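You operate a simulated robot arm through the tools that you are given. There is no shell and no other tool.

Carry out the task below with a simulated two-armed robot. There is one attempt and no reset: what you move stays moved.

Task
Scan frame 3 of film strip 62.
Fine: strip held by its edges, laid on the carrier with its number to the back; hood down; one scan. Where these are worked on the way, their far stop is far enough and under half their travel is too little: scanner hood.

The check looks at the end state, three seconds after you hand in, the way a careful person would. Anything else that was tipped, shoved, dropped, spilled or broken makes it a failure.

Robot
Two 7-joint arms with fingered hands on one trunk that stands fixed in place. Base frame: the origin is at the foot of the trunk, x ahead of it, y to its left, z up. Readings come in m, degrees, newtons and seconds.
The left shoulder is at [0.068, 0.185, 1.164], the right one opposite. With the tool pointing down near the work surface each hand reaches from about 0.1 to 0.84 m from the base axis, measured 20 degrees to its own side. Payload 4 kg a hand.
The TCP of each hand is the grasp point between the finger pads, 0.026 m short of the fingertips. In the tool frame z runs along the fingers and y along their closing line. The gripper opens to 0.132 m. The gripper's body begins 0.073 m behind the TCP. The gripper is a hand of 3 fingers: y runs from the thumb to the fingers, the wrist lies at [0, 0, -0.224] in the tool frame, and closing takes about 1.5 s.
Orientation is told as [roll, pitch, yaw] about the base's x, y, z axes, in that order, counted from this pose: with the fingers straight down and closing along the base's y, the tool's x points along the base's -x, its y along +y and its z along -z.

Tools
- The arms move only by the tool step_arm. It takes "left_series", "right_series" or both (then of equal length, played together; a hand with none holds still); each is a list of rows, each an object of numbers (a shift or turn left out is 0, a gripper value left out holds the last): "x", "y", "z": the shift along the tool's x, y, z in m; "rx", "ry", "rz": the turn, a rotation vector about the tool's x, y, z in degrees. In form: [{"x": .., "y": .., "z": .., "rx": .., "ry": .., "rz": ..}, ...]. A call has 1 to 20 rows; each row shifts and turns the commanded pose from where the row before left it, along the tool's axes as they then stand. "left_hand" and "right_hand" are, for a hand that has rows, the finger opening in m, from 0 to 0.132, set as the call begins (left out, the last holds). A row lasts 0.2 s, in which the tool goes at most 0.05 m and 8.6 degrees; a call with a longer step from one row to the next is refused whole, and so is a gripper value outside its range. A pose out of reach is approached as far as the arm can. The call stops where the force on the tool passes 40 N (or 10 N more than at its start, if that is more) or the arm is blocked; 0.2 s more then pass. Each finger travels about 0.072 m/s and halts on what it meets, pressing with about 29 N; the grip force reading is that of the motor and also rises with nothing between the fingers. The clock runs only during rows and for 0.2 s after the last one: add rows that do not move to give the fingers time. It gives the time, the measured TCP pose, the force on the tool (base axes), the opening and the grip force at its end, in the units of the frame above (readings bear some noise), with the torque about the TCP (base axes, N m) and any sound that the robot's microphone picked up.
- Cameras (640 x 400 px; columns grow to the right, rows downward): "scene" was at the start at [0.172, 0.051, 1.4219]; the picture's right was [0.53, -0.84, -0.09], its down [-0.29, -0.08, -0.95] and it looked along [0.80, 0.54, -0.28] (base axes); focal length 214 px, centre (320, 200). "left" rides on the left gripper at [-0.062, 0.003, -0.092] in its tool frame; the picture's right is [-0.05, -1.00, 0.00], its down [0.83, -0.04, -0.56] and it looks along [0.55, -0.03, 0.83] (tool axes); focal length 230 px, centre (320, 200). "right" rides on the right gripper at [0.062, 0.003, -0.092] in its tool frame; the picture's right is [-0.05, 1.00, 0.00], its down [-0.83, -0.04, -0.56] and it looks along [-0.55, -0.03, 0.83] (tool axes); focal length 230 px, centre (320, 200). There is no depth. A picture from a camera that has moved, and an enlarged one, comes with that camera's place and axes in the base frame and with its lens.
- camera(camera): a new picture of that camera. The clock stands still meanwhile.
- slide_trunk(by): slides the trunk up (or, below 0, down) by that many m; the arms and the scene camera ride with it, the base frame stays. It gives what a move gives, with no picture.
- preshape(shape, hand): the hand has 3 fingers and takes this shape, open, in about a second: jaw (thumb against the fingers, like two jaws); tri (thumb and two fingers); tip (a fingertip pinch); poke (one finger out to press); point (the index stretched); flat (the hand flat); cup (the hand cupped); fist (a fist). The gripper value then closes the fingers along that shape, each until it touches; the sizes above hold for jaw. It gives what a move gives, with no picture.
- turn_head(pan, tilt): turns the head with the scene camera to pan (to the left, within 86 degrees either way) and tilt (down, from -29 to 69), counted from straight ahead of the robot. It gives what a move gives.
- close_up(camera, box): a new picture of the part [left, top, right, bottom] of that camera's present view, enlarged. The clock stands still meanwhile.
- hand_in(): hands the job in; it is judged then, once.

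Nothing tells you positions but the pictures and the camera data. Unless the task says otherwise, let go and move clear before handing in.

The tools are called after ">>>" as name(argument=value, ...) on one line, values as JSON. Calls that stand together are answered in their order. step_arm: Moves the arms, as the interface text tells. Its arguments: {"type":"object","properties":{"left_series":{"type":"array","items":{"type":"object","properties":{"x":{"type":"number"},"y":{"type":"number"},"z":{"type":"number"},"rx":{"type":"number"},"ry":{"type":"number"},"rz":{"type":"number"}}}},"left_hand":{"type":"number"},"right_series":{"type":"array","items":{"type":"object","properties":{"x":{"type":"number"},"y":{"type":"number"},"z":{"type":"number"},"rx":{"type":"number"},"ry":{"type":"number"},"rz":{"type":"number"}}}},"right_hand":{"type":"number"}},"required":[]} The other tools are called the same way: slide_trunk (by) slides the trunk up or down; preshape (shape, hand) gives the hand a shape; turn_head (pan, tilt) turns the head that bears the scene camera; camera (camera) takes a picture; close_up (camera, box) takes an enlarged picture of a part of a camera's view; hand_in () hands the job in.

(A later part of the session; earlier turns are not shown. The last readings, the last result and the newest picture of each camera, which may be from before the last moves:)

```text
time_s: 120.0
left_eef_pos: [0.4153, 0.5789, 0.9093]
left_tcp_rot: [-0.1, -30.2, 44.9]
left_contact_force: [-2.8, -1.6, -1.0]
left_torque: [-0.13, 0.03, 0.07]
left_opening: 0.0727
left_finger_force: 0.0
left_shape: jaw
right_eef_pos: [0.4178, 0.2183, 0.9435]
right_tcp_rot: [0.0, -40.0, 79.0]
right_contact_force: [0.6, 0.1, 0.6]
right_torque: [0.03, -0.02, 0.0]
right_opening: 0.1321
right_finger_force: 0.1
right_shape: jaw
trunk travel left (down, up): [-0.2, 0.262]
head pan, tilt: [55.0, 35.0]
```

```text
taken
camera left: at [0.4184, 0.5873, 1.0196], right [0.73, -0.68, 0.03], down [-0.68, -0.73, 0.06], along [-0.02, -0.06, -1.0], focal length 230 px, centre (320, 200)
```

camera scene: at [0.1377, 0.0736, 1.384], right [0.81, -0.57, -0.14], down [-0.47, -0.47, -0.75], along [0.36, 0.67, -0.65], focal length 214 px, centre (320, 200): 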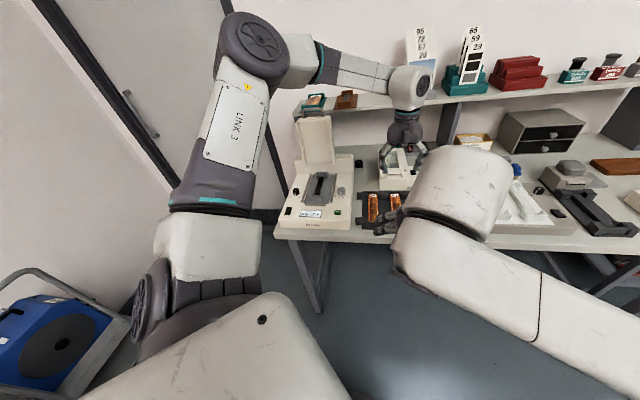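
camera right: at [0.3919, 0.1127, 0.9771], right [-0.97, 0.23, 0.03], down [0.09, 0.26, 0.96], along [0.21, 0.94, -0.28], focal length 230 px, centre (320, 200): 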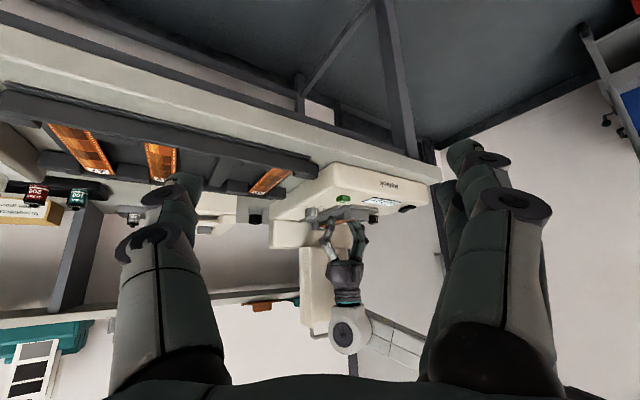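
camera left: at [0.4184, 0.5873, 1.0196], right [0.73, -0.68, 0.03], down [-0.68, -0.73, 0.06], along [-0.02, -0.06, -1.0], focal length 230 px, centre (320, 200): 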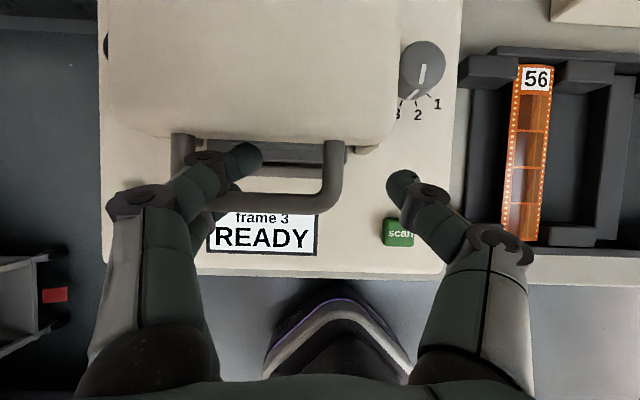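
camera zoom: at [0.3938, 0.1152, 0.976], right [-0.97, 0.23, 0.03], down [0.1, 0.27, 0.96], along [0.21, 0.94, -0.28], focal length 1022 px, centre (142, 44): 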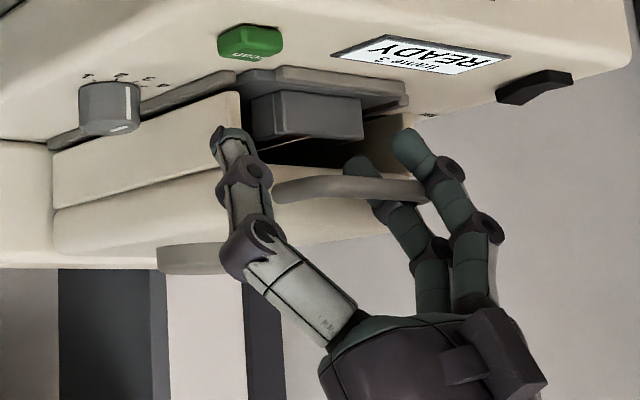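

>>> step_arm(left_series=[{"ry": -6}, {"ry": -6}, {"ry": -6}, {"ry": -6}, {"ry": -6}, {}])

>>> close_up(camera="right", box=[300, 180, 440, 285])

>>> camera(camera="left")

>>> camera(camera="scene")

```text
time_s: 121.4
left_eef_pos: [0.4157, 0.5765, 0.9117]
left_tcp_rot: [-0.1, -60.2, 45.0]
left_contact_force: [-13.6, -16.9, -2.0]
left_torque: [-0.11, -0.04, 0.72]
left_opening: 0.0685
left_finger_force: 0.0
left_shape: jaw
right_eef_pos: [0.417, 0.2179, 0.944]
right_tcp_rot: [-0.1, -40.1, 78.9]
right_contact_force: [0.2, 0.6, -1.0]
right_torque: [-0.03, 0.0, -0.01]
right_opening: 0.132
right_finger_force: 0.0
right_shape: jaw
trunk travel left (down, up): [-0.2, 0.262]
head pan, tilt: [55.0, 35.0]
```

```text
3.81 times, centred on (370, 232) of right
camera zoom: at [0.3929, 0.1137, 0.9767], right [-0.97, 0.23, 0.03], down [0.1, 0.26, 0.96], along [0.21, 0.94, -0.28], focal length 876 px, centre (130, 76)
```

zoom: 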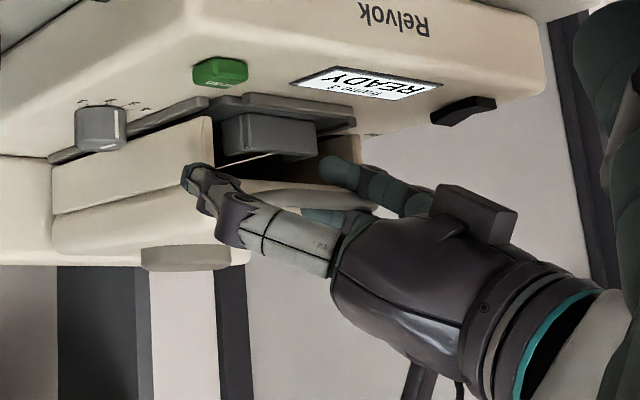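

```text
taken
camera left: at [0.3774, 0.5456, 1.0104], right [0.72, -0.69, 0.05], down [-0.6, -0.66, -0.44], along [0.34, 0.29, -0.89], focal length 230 px, centre (320, 200)
```

left: 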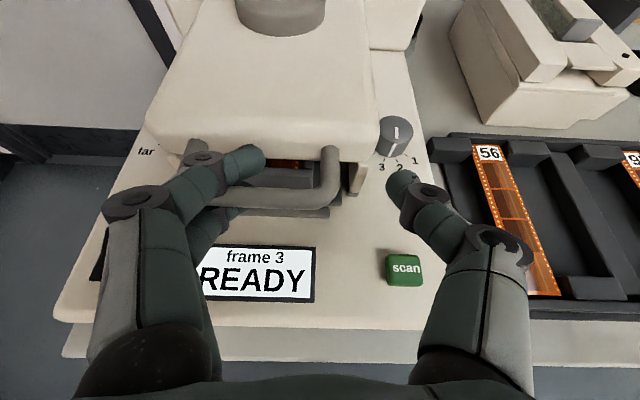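

```text
taken
camera scene: at [0.136, 0.0709, 1.3844], right [0.81, -0.57, -0.14], down [-0.47, -0.47, -0.75], along [0.36, 0.67, -0.65], focal length 214 px, centre (320, 200)
```

scene: 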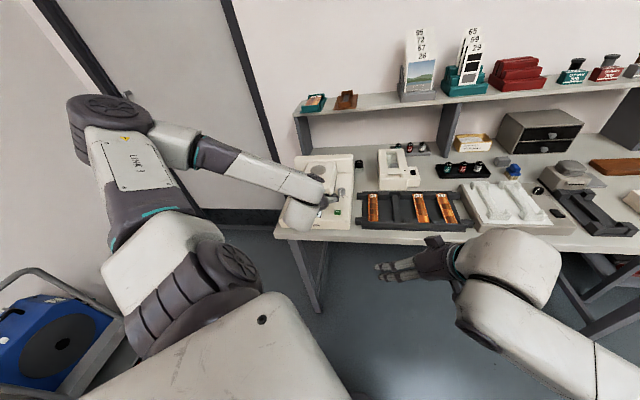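

>>> step_arm(left_series=[{"x": 0.003, "z": -0.0052}, {"ry": -5}, {"ry": -5, "x": -0.001}, {"ry": -5, "x": -0.001}, {"ry": -5, "x": -0.001}, {}])

>>> close_up(camera="right", box=[300, 180, 440, 285])

>>> camera(camera="left")

>>> close_up(camera="left", box=[120, 100, 400, 260])

```text
time_s: 122.8
left_eef_pos: [0.4129, 0.5756, 0.9089]
left_tcp_rot: [-0.1, -60.3, 44.8]
left_contact_force: [3.5, 1.2, 1.2]
left_torque: [0.09, 0.07, -0.19]
left_opening: 0.0697
left_finger_force: 0.0
left_shape: jaw
left hand out of reach, approached as far as the arm can: row 2, 3, 4, 5
right_eef_pos: [0.4179, 0.2188, 0.9434]
right_tcp_rot: [0.1, -40.1, 79.0]
right_contact_force: [-0.9, 1.2, 0.0]
right_torque: [0.01, -0.02, -0.01]
right_opening: 0.1319
right_finger_force: 0.0
right_shape: jaw
trunk travel left (down, up): [-0.2, 0.262]
head pan, tilt: [55.0, 35.0]
```

```text
3.81 times, centred on (370, 232) of right
camera zoom: at [0.3943, 0.1151, 0.9759], right [-0.97, 0.23, 0.03], down [0.1, 0.27, 0.96], along [0.21, 0.94, -0.28], focal length 876 px, centre (130, 76)
```

zoom: 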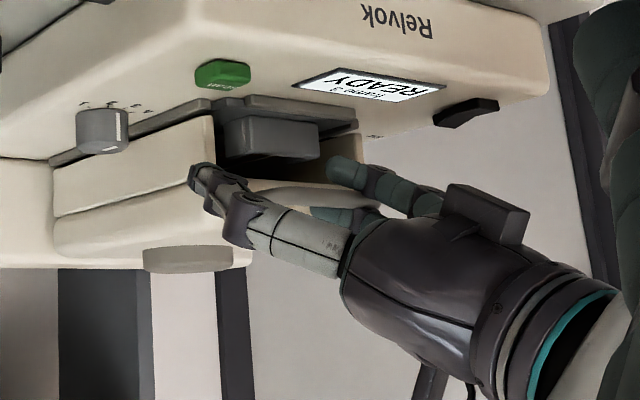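

```text
taken
camera left: at [0.375, 0.5434, 1.0097], right [0.72, -0.69, 0.04], down [-0.6, -0.66, -0.44], along [0.34, 0.29, -0.89], focal length 230 px, centre (320, 200)
```

left: 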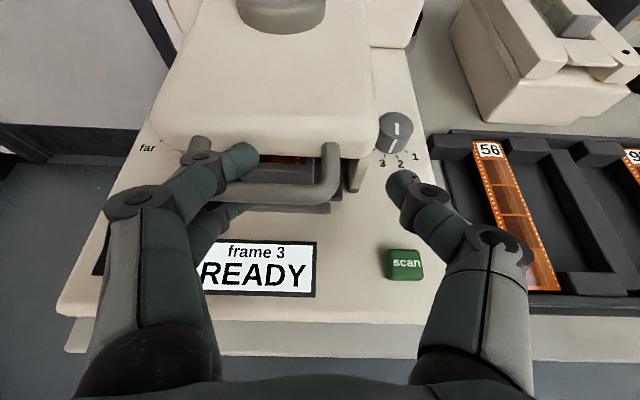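

```text
2.29 times, centred on (260, 180) of left
camera zoom: at [0.375, 0.5434, 1.0097], right [0.72, -0.69, 0.04], down [-0.6, -0.66, -0.44], along [0.34, 0.29, -0.89], focal length 526 px, centre (457, 246)
```

zoom: 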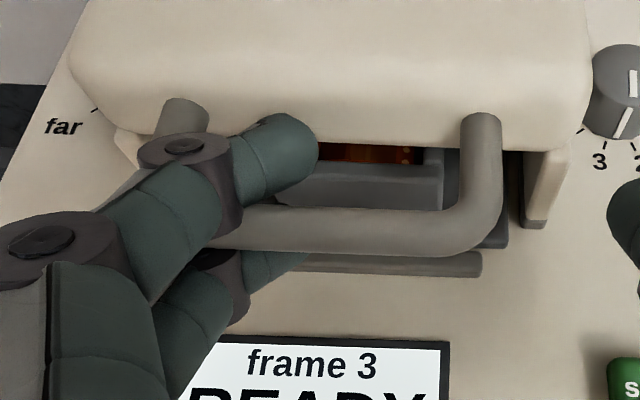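

The wrist can't tilt past −60°, but here the upper finger lies above the handle and the lower one below it, with almost no force. I'll try opening the fingers slowly in this pose.

>>> step_arm(left_series=[{}, {}, {}], left_hand=0.09)

>>> close_up(camera="left", box=[100, 90, 400, 260])

>>> close_up(camera="right", box=[300, 180, 440, 285])

```text
time_s: 123.6
left_eef_pos: [0.4121, 0.5751, 0.9104]
left_tcp_rot: [0.0, -60.2, 44.7]
left_contact_force: [4.8, -0.8, 2.8]
left_torque: [0.14, 0.16, -0.15]
left_opening: 0.087
left_finger_force: 0.2
left_shape: jaw
right_eef_pos: [0.4184, 0.2183, 0.9437]
right_tcp_rot: [0.0, -40.1, 78.8]
right_contact_force: [-0.3, -0.8, -0.5]
right_torque: [0.03, 0.03, -0.03]
right_opening: 0.1319
right_finger_force: 0.1
right_shape: jaw
trunk travel left (down, up): [-0.2, 0.262]
head pan, tilt: [55.0, 35.0]
```

```text
2.13 times, centred on (250, 175) of left
camera zoom: at [0.3752, 0.5428, 1.0098], right [0.72, -0.69, 0.04], down [-0.61, -0.66, -0.44], along [0.34, 0.29, -0.89], focal length 491 px, centre (469, 253)
```

zoom: 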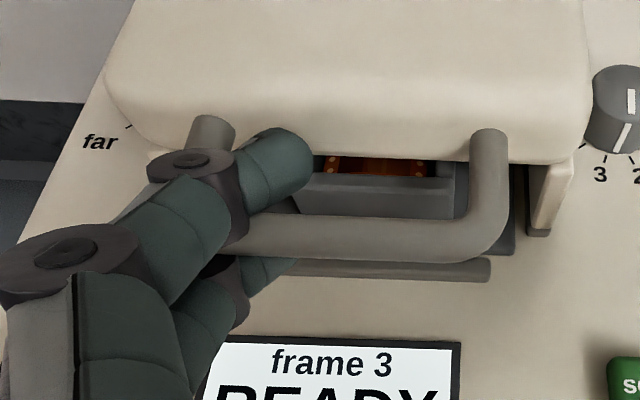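

```text
3.81 times, centred on (370, 232) of right
camera zoom: at [0.3943, 0.1146, 0.9759], right [-0.97, 0.23, 0.03], down [0.1, 0.27, 0.96], along [0.21, 0.94, -0.28], focal length 876 px, centre (130, 76)
```

zoom: 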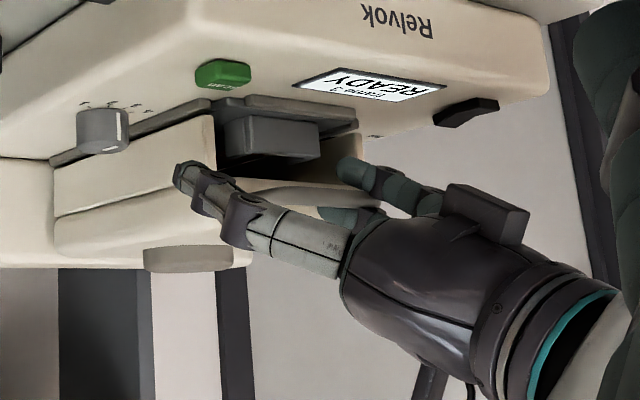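

>>> step_arm(left_series=[{}, {}, {}], left_hand=0.11)

>>> close_up(camera="left", box=[60, 90, 360, 260])

>>> close_up(camera="right", box=[300, 180, 440, 285])

```text
time_s: 124.4
left_eef_pos: [0.4144, 0.5747, 0.9103]
left_tcp_rot: [0.1, -60.2, 44.6]
left_contact_force: [7.1, -3.7, 7.3]
left_torque: [0.32, 0.27, -0.2]
left_opening: 0.1071
left_finger_force: 0.2
left_shape: jaw
right_eef_pos: [0.4184, 0.2174, 0.9438]
right_tcp_rot: [0.2, -39.9, 78.8]
right_contact_force: [0.6, 1.0, -0.3]
right_torque: [0.01, 0.01, 0.01]
right_opening: 0.1318
right_finger_force: 0.1
right_shape: jaw
trunk travel left (down, up): [-0.2, 0.262]
head pan, tilt: [55.0, 35.0]
```

```text
2.13 times, centred on (210, 175) of left
camera zoom: at [0.3756, 0.5422, 1.0103], right [0.72, -0.69, 0.04], down [-0.61, -0.66, -0.45], along [0.34, 0.29, -0.89], focal length 491 px, centre (555, 253)
```

zoom: 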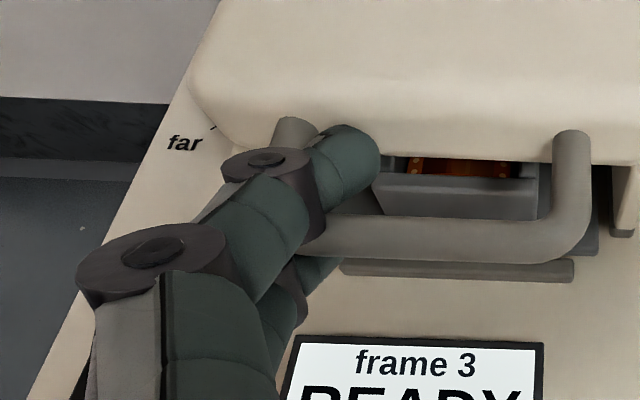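

```text
3.81 times, centred on (370, 232) of right
camera zoom: at [0.3945, 0.1141, 0.976], right [-0.97, 0.23, 0.03], down [0.1, 0.27, 0.96], along [0.21, 0.94, -0.28], focal length 876 px, centre (130, 76)
```

zoom: 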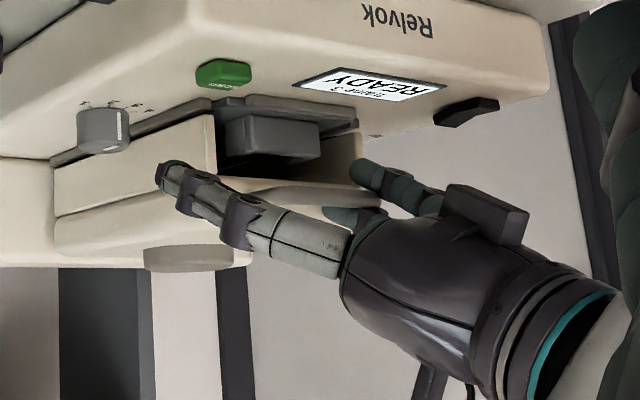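

>>> step_arm(left_series=[{"y": 0.005}, {"y": 0.005}, {"y": 0.005}, {}])

>>> close_up(camera="left", box=[60, 90, 360, 260])

>>> close_up(camera="right", box=[300, 180, 440, 285])

```text
time_s: 125.4
left_eef_pos: [0.4033, 0.5839, 0.9133]
left_tcp_rot: [0.1, -60.3, 44.6]
left_contact_force: [6.2, -15.8, 9.9]
left_torque: [0.43, 0.28, 0.09]
left_opening: 0.0979
left_finger_force: 0.0
left_shape: jaw
right_eef_pos: [0.4172, 0.2157, 0.9429]
right_tcp_rot: [0.1, -40.1, 78.9]
right_contact_force: [0.1, -0.2, -0.3]
right_torque: [0.0, 0.01, 0.01]
right_opening: 0.1321
right_finger_force: 0.1
right_shape: jaw
trunk travel left (down, up): [-0.2, 0.262]
head pan, tilt: [55.0, 35.0]
```

```text
2.13 times, centred on (210, 175) of left
camera zoom: at [0.3663, 0.5511, 1.0132], right [0.72, -0.69, 0.04], down [-0.61, -0.66, -0.45], along [0.34, 0.29, -0.89], focal length 491 px, centre (555, 253)
```

zoom: 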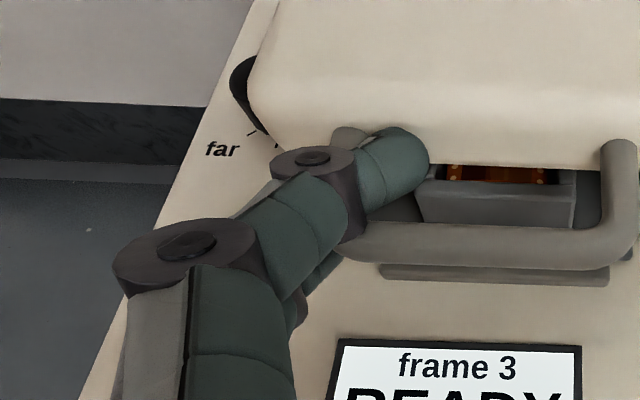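

```text
3.81 times, centred on (370, 232) of right
camera zoom: at [0.3942, 0.1126, 0.9763], right [-0.97, 0.23, 0.03], down [0.1, 0.26, 0.96], along [0.21, 0.94, -0.28], focal length 876 px, centre (130, 76)
```

zoom: 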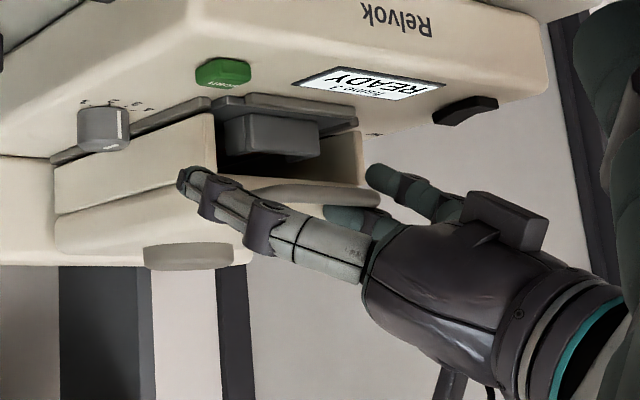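

The upper finger still presses on the handle's inner side. Since the hood follows the hand easily, I'll open further and raise the hood along its arc until the fingers are parallel to the handle plane, where the finger should slip off outward.

>>> step_arm(left_series=[{}, {}, {}], left_hand=0.125)

>>> close_up(camera="right", box=[300, 180, 440, 285])

>>> camera(camera="left")

```text
time_s: 126.2
left_eef_pos: [0.4039, 0.583, 0.914]
left_tcp_rot: [0.1, -60.3, 44.6]
left_contact_force: [1.0, -20.4, 12.9]
left_torque: [0.63, 0.24, 0.21]
left_opening: 0.1071
left_finger_force: 0.1
left_shape: jaw
right_eef_pos: [0.4166, 0.2158, 0.9435]
right_tcp_rot: [0.2, -40.1, 78.9]
right_contact_force: [0.2, -0.1, -0.3]
right_torque: [0.0, 0.01, -0.03]
right_opening: 0.1322
right_finger_force: 0.0
right_shape: jaw
trunk travel left (down, up): [-0.2, 0.262]
head pan, tilt: [55.0, 35.0]
```

```text
3.81 times, centred on (370, 232) of right
camera zoom: at [0.3935, 0.112, 0.9766], right [-0.97, 0.23, 0.03], down [0.1, 0.26, 0.96], along [0.21, 0.94, -0.28], focal length 876 px, centre (130, 76)
```

zoom: 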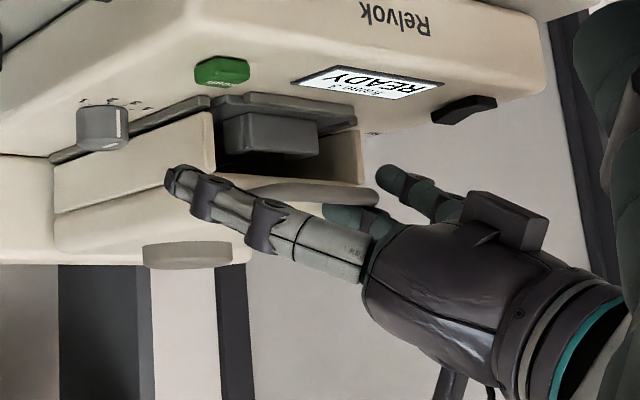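

```text
taken
camera left: at [0.3655, 0.5506, 1.0138], right [0.72, -0.69, 0.04], down [-0.61, -0.66, -0.45], along [0.34, 0.29, -0.89], focal length 230 px, centre (320, 200)
```

left: 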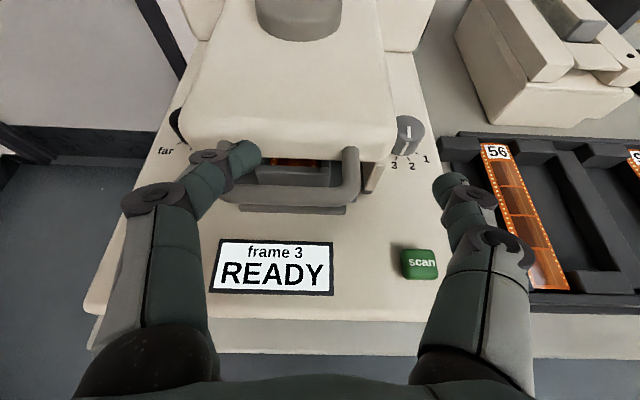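

>>> step_arm(left_series=[{"x": -0.0035, "z": -0.002}, {"x": -0.0035, "z": -0.002}, {}])

>>> close_up(camera="right", box=[300, 180, 440, 285])

>>> camera(camera="left")

```text
time_s: 127.0
left_eef_pos: [0.4018, 0.5837, 0.9185]
left_tcp_rot: [0.0, -59.9, 44.7]
left_contact_force: [-1.2, -23.0, -4.1]
left_torque: [-0.35, -0.03, 0.37]
left_opening: 0.103
left_finger_force: 0.2
left_shape: jaw
right_eef_pos: [0.4174, 0.2171, 0.9424]
right_tcp_rot: [0.1, -40.1, 78.9]
right_contact_force: [0.3, 0.1, -1.3]
right_torque: [-0.02, -0.01, 0.01]
right_opening: 0.1318
right_finger_force: 0.1
right_shape: jaw
trunk travel left (down, up): [-0.2, 0.262]
head pan, tilt: [55.0, 35.0]
```

```text
3.81 times, centred on (370, 232) of right
camera zoom: at [0.3941, 0.1131, 0.9761], right [-0.97, 0.23, 0.03], down [0.1, 0.26, 0.96], along [0.21, 0.94, -0.28], focal length 876 px, centre (130, 76)
```

zoom: 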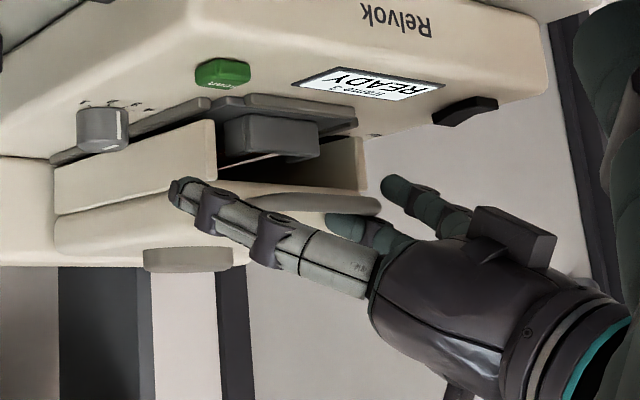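

```text
taken
camera left: at [0.3643, 0.5517, 1.0193], right [0.72, -0.69, 0.04], down [-0.61, -0.66, -0.44], along [0.33, 0.29, -0.9], focal length 230 px, centre (320, 200)
```

left: 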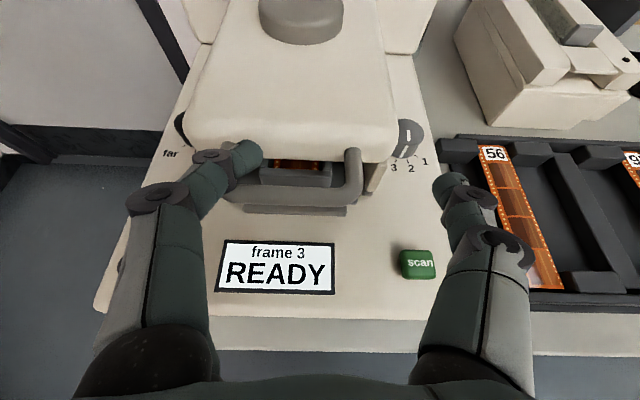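

>>> step_arm(left_series=[{"x": -0.0045, "z": -0.0026}, {"x": -0.0045, "z": -0.0026}, {"x": -0.0045, "z": -0.0026}, {}])

>>> close_up(camera="right", box=[300, 180, 440, 285])

>>> close_up(camera="left", box=[100, 100, 400, 280])

```text
time_s: 128.0
left_eef_pos: [0.4025, 0.584, 0.9368]
left_tcp_rot: [0.1, -60.3, 44.7]
left_contact_force: [-2.7, -22.7, -1.1]
left_torque: [-0.11, 0.01, 0.42]
left_opening: 0.1173
left_finger_force: 0.1
left_shape: jaw
right_eef_pos: [0.4185, 0.2165, 0.9445]
right_tcp_rot: [-0.1, -40.2, 78.9]
right_contact_force: [-0.6, 1.2, 0.5]
right_torque: [-0.04, -0.03, 0.04]
right_opening: 0.1318
right_finger_force: 0.0
right_shape: jaw
trunk travel left (down, up): [-0.2, 0.262]
head pan, tilt: [55.0, 35.0]
```

```text
3.81 times, centred on (370, 232) of right
camera zoom: at [0.3936, 0.1129, 0.9765], right [-0.97, 0.23, 0.03], down [0.1, 0.26, 0.96], along [0.21, 0.94, -0.28], focal length 876 px, centre (130, 76)
```

zoom: 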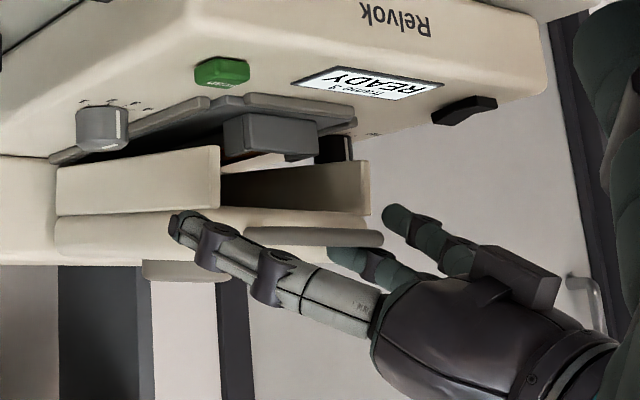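

```text
2.13 times, centred on (250, 190) of left
camera zoom: at [0.3646, 0.5515, 1.0363], right [0.72, -0.69, 0.04], down [-0.61, -0.66, -0.45], along [0.34, 0.29, -0.89], focal length 491 px, centre (469, 221)
```

zoom: 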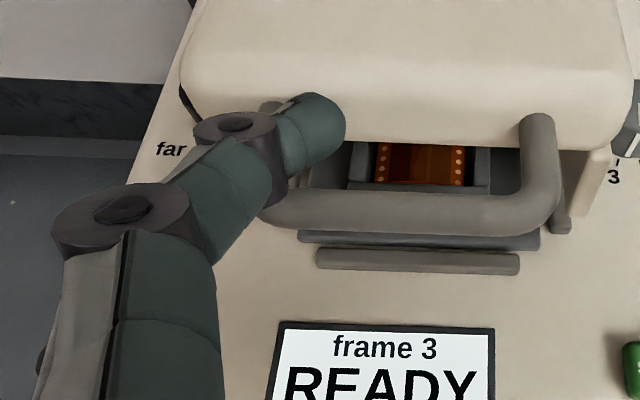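

>>> step_arm(left_series=[{"x": -0.0045, "z": -0.0026}, {"x": -0.0045, "z": -0.0026}, {"x": -0.0045, "z": -0.0026}, {}], left_hand=0.13)

>>> close_up(camera="right", box=[300, 180, 440, 285])

>>> close_up(camera="left", box=[100, 100, 400, 280])

```text
time_s: 129.0
left_eef_pos: [0.4025, 0.5862, 0.9513]
left_tcp_rot: [0.0, -60.2, 44.8]
left_contact_force: [0.3, -1.4, 0.7]
left_torque: [0.0, 0.0, 0.02]
left_opening: 0.1301
left_finger_force: 0.0
left_shape: jaw
right_eef_pos: [0.4185, 0.2201, 0.9422]
right_tcp_rot: [0.1, -40.1, 78.9]
right_contact_force: [-0.3, -0.6, 0.2]
right_torque: [-0.01, 0.0, 0.01]
right_opening: 0.1318
right_finger_force: 0.1
right_shape: jaw
trunk travel left (down, up): [-0.2, 0.262]
head pan, tilt: [55.0, 35.0]
```

```text
3.81 times, centred on (370, 232) of right
camera zoom: at [0.394, 0.1155, 0.9759], right [-0.97, 0.23, 0.03], down [0.1, 0.27, 0.96], along [0.21, 0.94, -0.28], focal length 876 px, centre (130, 76)
```

zoom: 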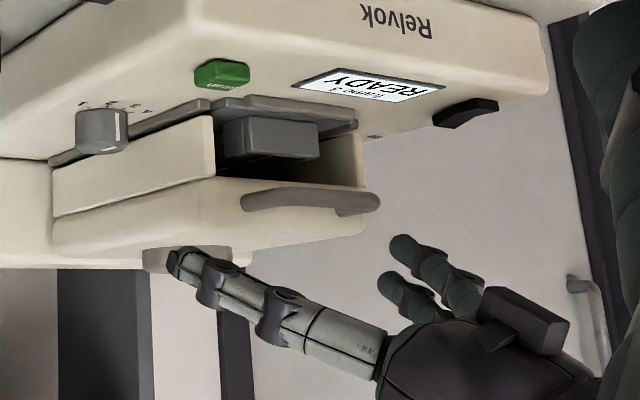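

```text
2.13 times, centred on (250, 190) of left
camera zoom: at [0.3644, 0.5543, 1.0517], right [0.72, -0.69, 0.05], down [-0.6, -0.66, -0.45], along [0.34, 0.29, -0.89], focal length 491 px, centre (469, 221)
```

zoom: 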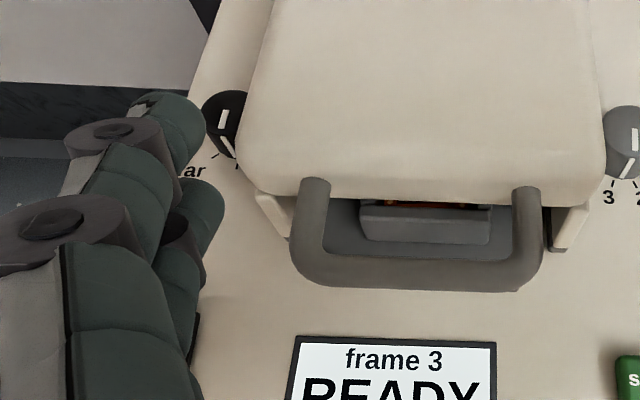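

The fingers slipped free and the hood dropped the last little bit shut. I'll back the hand away upward and inspect.

>>> step_arm(left_series=[{"x": -0.02, "z": -0.012}, {"x": -0.03, "z": -0.02}, {"x": -0.03, "z": -0.02}, {"x": -0.03, "z": -0.02}, {}])

>>> close_up(camera="scene", box=[275, 140, 375, 230])

>>> close_up(camera="right", box=[280, 170, 440, 290])

>>> camera(camera="left")

```text
time_s: 130.2
left_eef_pos: [0.3969, 0.58, 1.0797]
left_tcp_rot: [0.0, -60.1, 44.8]
left_contact_force: [0.4, 0.3, 0.2]
left_torque: [-0.03, 0.0, -0.05]
left_opening: 0.1299
left_finger_force: 0.0
left_shape: jaw
right_eef_pos: [0.418, 0.2185, 0.9441]
right_tcp_rot: [0.1, -39.9, 78.8]
right_contact_force: [-0.3, 0.1, 0.5]
right_torque: [0.0, -0.01, 0.05]
right_opening: 0.1318
right_finger_force: 0.0
right_shape: jaw
trunk travel left (down, up): [-0.2, 0.262]
head pan, tilt: [55.0, 35.0]
```

```text
4.44 times, centred on (325, 185) of scene
camera zoom: at [0.1382, 0.0736, 1.3839], right [0.81, -0.57, -0.14], down [-0.47, -0.47, -0.75], along [0.36, 0.67, -0.65], focal length 953 px, centre (298, 267)
```

zoom: 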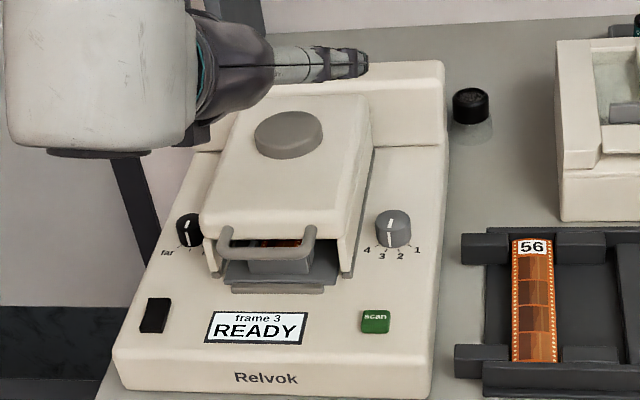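

```text
3.33 times, centred on (360, 230) of right
camera zoom: at [0.3944, 0.1155, 0.9756], right [-0.97, 0.23, 0.03], down [0.1, 0.27, 0.96], along [0.21, 0.94, -0.28], focal length 767 px, centre (187, 100)
```

zoom: 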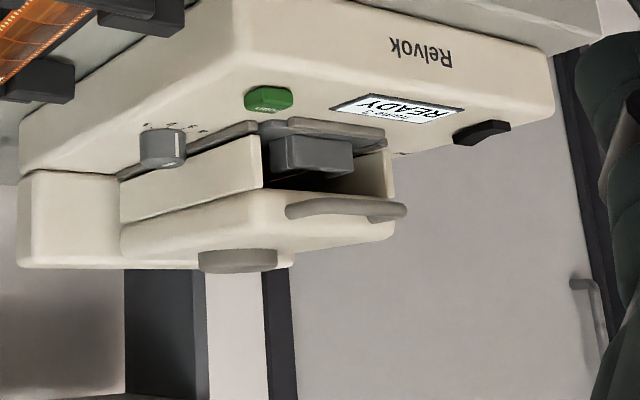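

```text
taken
camera left: at [0.3599, 0.5482, 1.1797], right [0.72, -0.69, 0.05], down [-0.61, -0.66, -0.44], along [0.34, 0.29, -0.9], focal length 230 px, centre (320, 200)
```

left: 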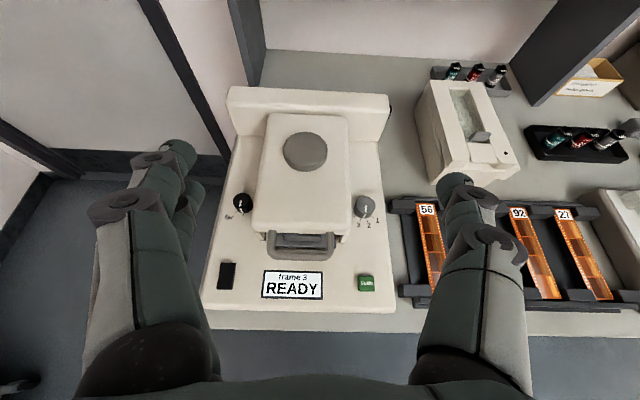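

The hood is fully down, strip inside, display "frame 3 READY". I'll bring the hand back to vertical and shape it for a single-finger press.

>>> step_arm(left_series=[{"ry": 6}, {"ry": 6}, {"ry": 6}, {"ry": 6}, {"ry": 6}, {"ry": 6}, {"ry": 6}, {"ry": 6}, {"ry": 6}, {"ry": 6}, {}])

>>> preshape(hand="left", shape="poke")

>>> camera(camera="left")

>>> close_up(camera="scene", box=[265, 90, 375, 230])

>>> close_up(camera="right", box=[250, 170, 440, 390])

```text
time_s: 132.6
left_eef_pos: [0.396, 0.5813, 1.082]
left_tcp_rot: [-0.1, -0.1, 44.7]
left_contact_force: [0.0, -0.2, -0.1]
left_torque: [0.03, -0.02, 0.02]
left_opening: 0.1299
left_finger_force: 0.0
left_shape: jaw
right_eef_pos: [0.4175, 0.2186, 0.9447]
right_tcp_rot: [0.0, -40.0, 78.8]
right_contact_force: [-0.3, 0.6, 0.2]
right_torque: [-0.01, 0.02, 0.0]
right_opening: 0.1323
right_finger_force: 0.1
right_shape: jaw
trunk travel left (down, up): [-0.2, 0.262]
head pan, tilt: [55.0, 35.0]
```

```text
time_s: 133.5
left_eef_pos: [0.3981, 0.5808, 1.0818]
left_tcp_rot: [-0.1, -0.2, 44.7]
left_contact_force: [0.3, -0.1, -0.2]
left_torque: [-0.01, 0.02, 0.03]
left_opening: 0.0
left_finger_force: 0.0
left_shape: poke
right_eef_pos: [0.4177, 0.2182, 0.9444]
right_tcp_rot: [0.0, -40.0, 79.0]
right_contact_force: [0.6, -0.1, 0.7]
right_torque: [-0.02, -0.03, 0.01]
right_opening: 0.1321
right_finger_force: 0.0
right_shape: jaw
trunk travel left (down, up): [-0.2, 0.262]
head pan, tilt: [55.0, 35.0]
```

```text
taken
camera left: at [0.4377, 0.6271, 1.1745], right [0.74, -0.67, 0.0], down [-0.56, -0.62, 0.55], along [-0.37, -0.41, -0.83], focal length 230 px, centre (320, 200)
```

left: 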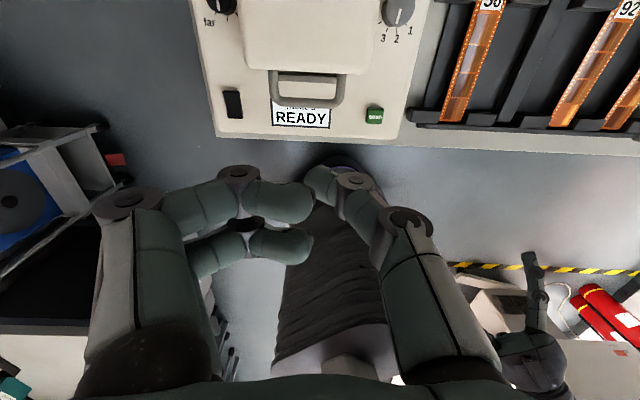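

```text
2.86 times, centred on (320, 160) of scene
camera zoom: at [0.1375, 0.073, 1.384], right [0.81, -0.57, -0.14], down [-0.47, -0.47, -0.75], along [0.36, 0.67, -0.65], focal length 613 px, centre (320, 314)
```

zoom: 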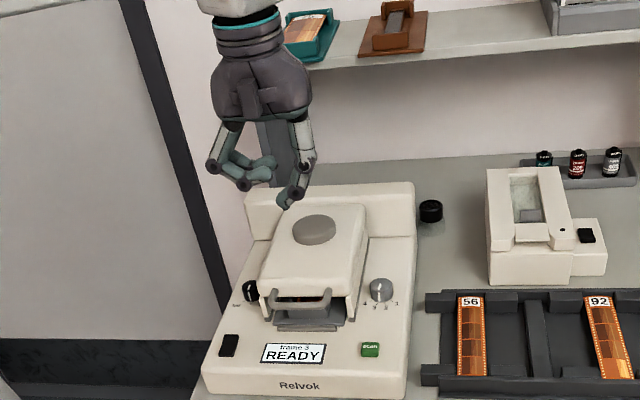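

```text
1.82 times, centred on (345, 280) of right
camera zoom: at [0.394, 0.1151, 0.976], right [-0.97, 0.23, 0.03], down [0.1, 0.27, 0.96], along [0.21, 0.94, -0.28], focal length 418 px, centre (274, 54)
```

zoom: 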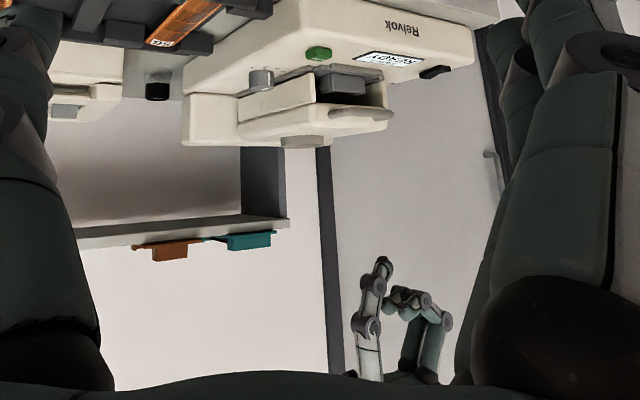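

In the poke shape the thumb tip is the lowest point, right on the tool axis. Now I measure the scan button precisely.

>>> close_up(camera="left", box=[300, 70, 420, 150])

>>> close_up(camera="scene", box=[310, 190, 360, 225])

>>> close_up(camera="right", box=[310, 170, 390, 230])

```text
5.00 times, centred on (360, 110) of left
camera zoom: at [0.4377, 0.6271, 1.1745], right [0.74, -0.67, 0.0], down [-0.56, -0.62, 0.55], along [-0.37, -0.41, -0.83], focal length 1150 px, centre (120, 650)
```

zoom: 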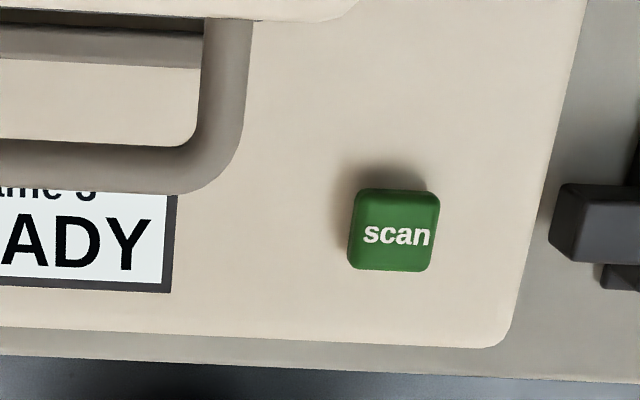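

```text
11.43 times, centred on (335, 208) of scene
camera zoom: at [0.1375, 0.073, 1.384], right [0.81, -0.57, -0.14], down [-0.47, -0.47, -0.75], along [0.36, 0.67, -0.65], focal length 2451 px, centre (149, 114)
```

zoom: 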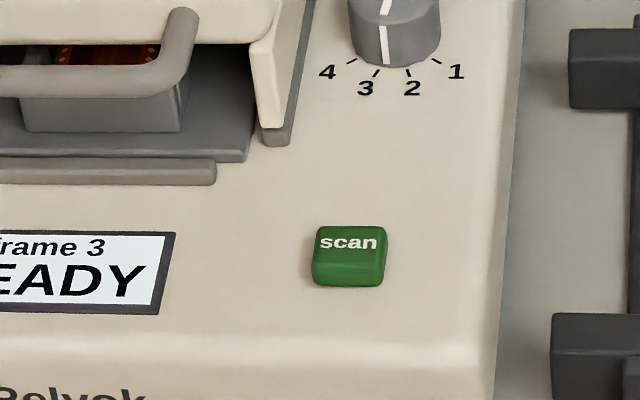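

```text
6.67 times, centred on (350, 200) of right
camera zoom: at [0.394, 0.1151, 0.976], right [-0.97, 0.23, 0.03], down [0.1, 0.27, 0.96], along [0.21, 0.94, -0.28], focal length 1534 px, centre (120, 200)
```

zoom: 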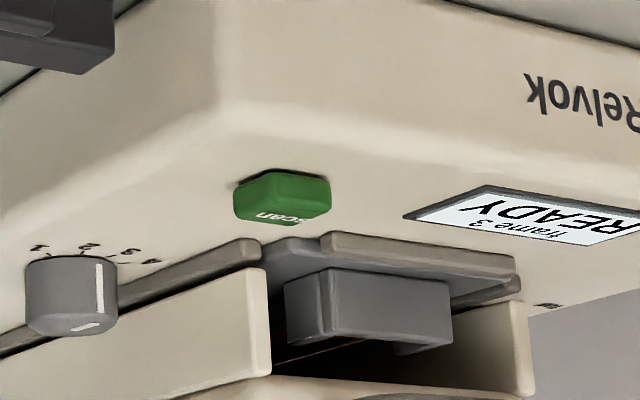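

The scan button centre is at about (0.440, 0.521), top z≈0.860. To keep the curled fingers off the hood handle, I'll yaw the hand to ≈100° before moving over the button.

>>> step_arm(left_series=[{"rz": -8}, {"rz": -8}, {"rz": -8}, {"rz": -8}, {"rz": -8}, {"rz": -8}, {"rz": -8}, {}])

```text
time_s: 135.3
left_eef_pos: [0.3954, 0.5808, 1.083]
left_tcp_rot: [-0.1, -0.2, 100.8]
left_contact_force: [0.5, 0.4, -0.1]
left_torque: [-0.02, 0.04, 0.05]
left_opening: 0.0
left_finger_force: 0.0
left_shape: poke
right_eef_pos: [0.4174, 0.2186, 0.9433]
right_tcp_rot: [0.0, -40.0, 78.9]
right_contact_force: [0.6, -0.1, -0.7]
right_torque: [0.01, 0.01, 0.02]
right_opening: 0.1319
right_finger_force: 0.0
right_shape: jaw
trunk travel left (down, up): [-0.2, 0.262]
head pan, tilt: [55.0, 35.0]
```

>>> step_arm(left_series=[{"x": 0.0336, "y": -0.016}, {"x": 0.0336, "y": -0.016}, {"z": 0.04}, {"z": 0.04}, {"z": 0.04}, {"z": 0.03}, {}])

>>> camera(camera="left")

>>> close_up(camera="scene", box=[300, 160, 370, 225])

>>> close_up(camera="right", box=[290, 170, 410, 270])

```text
time_s: 136.9
left_eef_pos: [0.4425, 0.5213, 0.9317]
left_tcp_rot: [-0.2, -0.1, 100.7]
left_contact_force: [0.2, -0.4, 0.2]
left_torque: [-0.01, 0.01, 0.03]
left_opening: 0.0
left_finger_force: 0.0
left_shape: poke
right_eef_pos: [0.4181, 0.2189, 0.9434]
right_tcp_rot: [0.0, -39.9, 78.9]
right_contact_force: [0.6, -0.1, -0.7]
right_torque: [0.0, 0.03, 0.02]
right_opening: 0.1321
right_finger_force: 0.1
right_shape: jaw
trunk travel left (down, up): [-0.2, 0.262]
head pan, tilt: [55.0, 35.0]
```

```text
taken
camera left: at [0.4272, 0.5806, 1.0253], right [0.97, 0.24, 0.0], down [0.2, -0.81, 0.55], along [0.13, -0.54, -0.83], focal length 230 px, centre (320, 200)
```

left: 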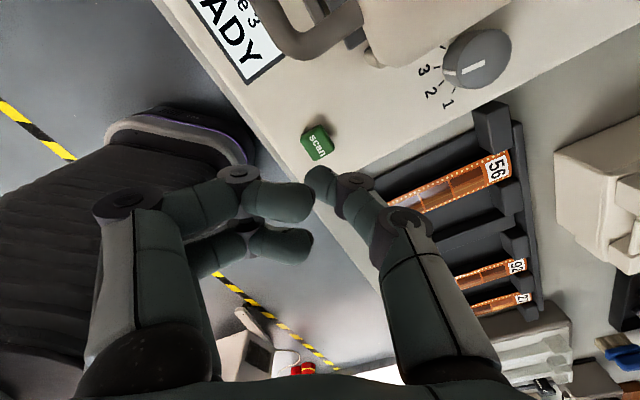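

```text
6.15 times, centred on (335, 192) of scene
camera zoom: at [0.1372, 0.0725, 1.3841], right [0.81, -0.57, -0.14], down [-0.47, -0.47, -0.75], along [0.36, 0.67, -0.65], focal length 1320 px, centre (228, 246)
```

zoom: 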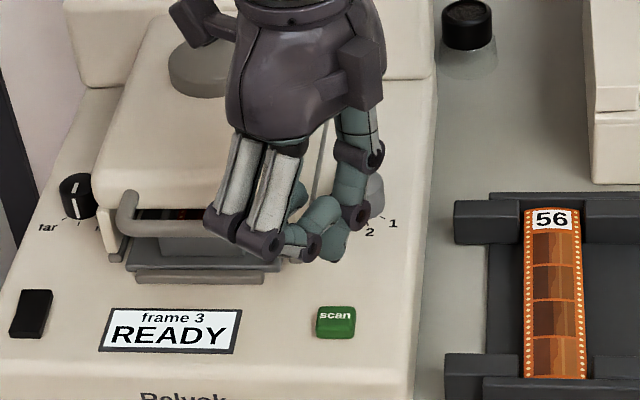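

```text
4.00 times, centred on (350, 220) of right
camera zoom: at [0.3938, 0.1148, 0.9762], right [-0.97, 0.23, 0.03], down [0.1, 0.27, 0.96], along [0.21, 0.94, -0.28], focal length 920 px, centre (200, 120)
```

zoom: 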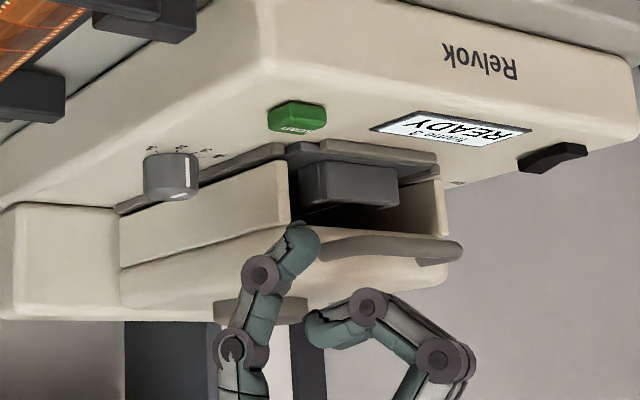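

The thumb tip is right above the button and the curled fingers are clear of the handle. Descending close to the button.

>>> step_arm(left_series=[{"x": -0.001, "z": 0.02}, {"z": 0.016}, {}])

>>> close_up(camera="right", box=[310, 180, 390, 240])

>>> close_up(camera="scene", box=[305, 180, 355, 220])

>>> close_up(camera="left", box=[260, 100, 400, 220])

```text
time_s: 137.7
left_eef_pos: [0.4421, 0.5217, 0.8957]
left_tcp_rot: [-0.3, -0.2, 100.8]
left_contact_force: [0.8, -0.7, 0.0]
left_torque: [-0.04, 0.0, 0.0]
left_opening: 0.0
left_finger_force: 0.0
left_shape: poke
right_eef_pos: [0.4186, 0.2197, 0.9427]
right_tcp_rot: [0.1, -40.0, 78.9]
right_contact_force: [0.5, 0.2, -0.4]
right_torque: [0.0, 0.01, -0.01]
right_opening: 0.1319
right_finger_force: 0.0
right_shape: jaw
trunk travel left (down, up): [-0.2, 0.262]
head pan, tilt: [55.0, 35.0]
```

```text
6.67 times, centred on (350, 210) of right
camera zoom: at [0.394, 0.1151, 0.976], right [-0.97, 0.23, 0.03], down [0.1, 0.27, 0.96], along [0.21, 0.94, -0.28], focal length 1534 px, centre (120, 133)
```

zoom: 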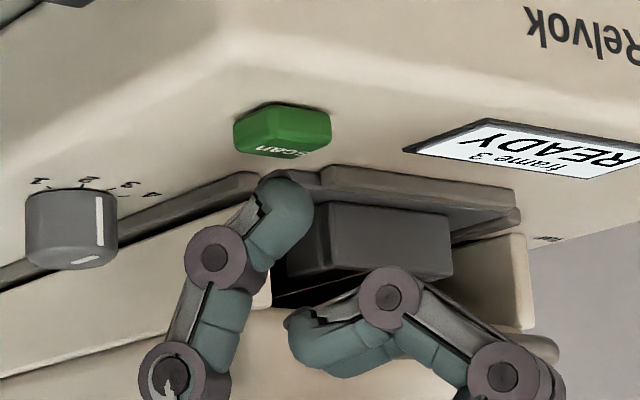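

```text
10.00 times, centred on (330, 200) of scene
camera zoom: at [0.1375, 0.0729, 1.3841], right [0.81, -0.57, -0.14], down [-0.47, -0.47, -0.75], along [0.36, 0.67, -0.65], focal length 2145 px, centre (220, 200)
```

zoom: 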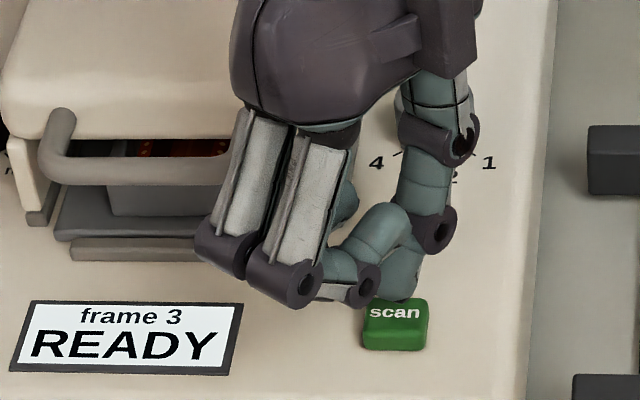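

```text
3.33 times, centred on (330, 160) of left
camera zoom: at [0.4268, 0.582, 0.9888], right [0.97, 0.24, 0.0], down [0.2, -0.81, 0.55], along [0.13, -0.54, -0.83], focal length 767 px, centre (287, 333)
```

zoom: 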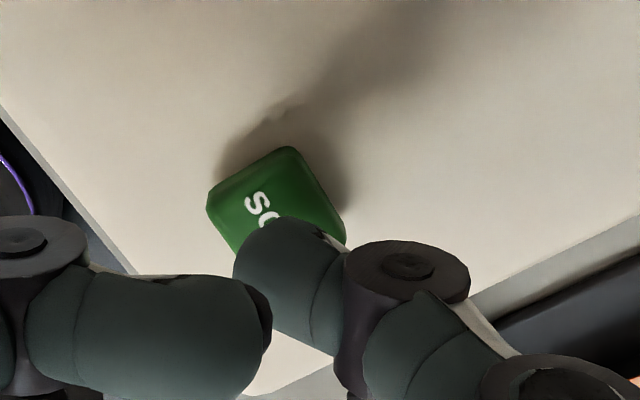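

>>> step_arm(left_series=[{"x": -0.003, "y": 0.002, "z": 0.003}, {"z": 0.003}, {}])

>>> close_up(camera="right", box=[310, 180, 390, 240])

>>> close_up(camera="scene", box=[295, 180, 355, 220])

```text
time_s: 138.5
left_eef_pos: [0.4399, 0.5244, 0.8905]
left_tcp_rot: [-0.2, -0.1, 100.7]
left_contact_force: [-0.3, 0.1, 0.2]
left_torque: [-0.01, 0.0, 0.02]
left_opening: 0.0
left_finger_force: 0.2
left_shape: poke
right_eef_pos: [0.4171, 0.2179, 0.9433]
right_tcp_rot: [0.0, -40.0, 78.9]
right_contact_force: [0.8, 0.0, 0.9]
right_torque: [-0.01, -0.01, -0.01]
right_opening: 0.1319
right_finger_force: 0.0
right_shape: jaw
trunk travel left (down, up): [-0.2, 0.262]
head pan, tilt: [55.0, 35.0]
```

```text
6.67 times, centred on (350, 210) of right
camera zoom: at [0.394, 0.1151, 0.976], right [-0.97, 0.23, 0.03], down [0.1, 0.27, 0.96], along [0.21, 0.94, -0.28], focal length 1534 px, centre (120, 133)
```

zoom: 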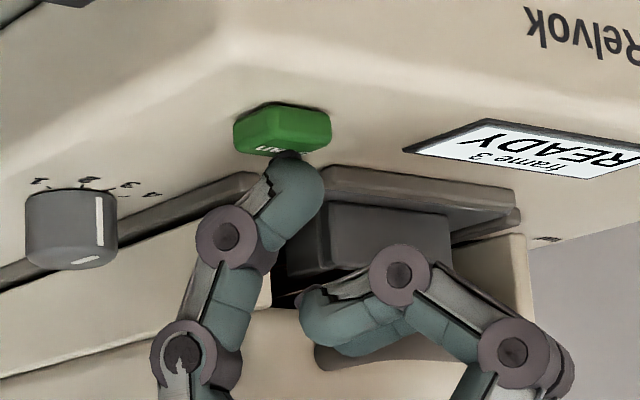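

```text
10.00 times, centred on (325, 200) of scene
camera zoom: at [0.1375, 0.073, 1.384], right [0.81, -0.57, -0.14], down [-0.47, -0.47, -0.75], along [0.36, 0.67, -0.65], focal length 2145 px, centre (270, 200)
```

zoom: 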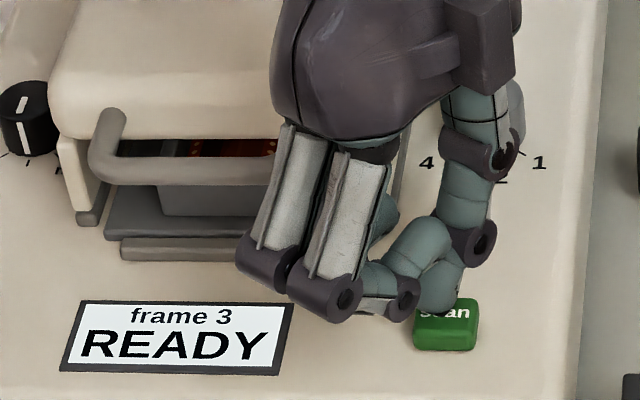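

Nearly touching. Now pressing gently in small steps, watching force, sound and the display.

>>> step_arm(left_series=[{"z": 0.002}, {"z": 0.002}, {}])

>>> close_up(camera="scene", box=[295, 180, 355, 220])

```text
time_s: 139.3
left_eef_pos: [0.4379, 0.5235, 0.8854]
left_tcp_rot: [-0.2, -0.1, 100.7]
left_contact_force: [0.5, 0.7, 1.5]
left_torque: [0.04, 0.02, 0.0]
left_opening: 0.0
left_finger_force: 0.0
left_shape: poke
right_eef_pos: [0.4167, 0.2182, 0.9433]
right_tcp_rot: [0.0, -39.9, 79.0]
right_contact_force: [-0.9, -0.5, -0.3]
right_torque: [0.0, 0.0, 0.0]
right_opening: 0.1318
right_finger_force: 0.0
right_shape: jaw
trunk travel left (down, up): [-0.2, 0.262]
head pan, tilt: [55.0, 35.0]
heard: click
```

```text
10.00 times, centred on (325, 200) of scene
camera zoom: at [0.1375, 0.0729, 1.3841], right [0.81, -0.57, -0.14], down [-0.47, -0.47, -0.75], along [0.36, 0.67, -0.65], focal length 2145 px, centre (270, 200)
```

zoom: 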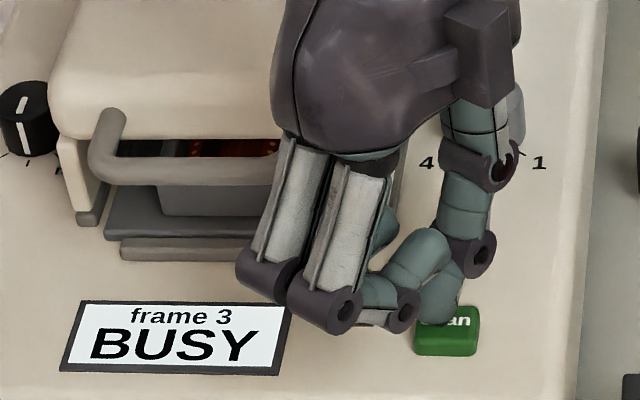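

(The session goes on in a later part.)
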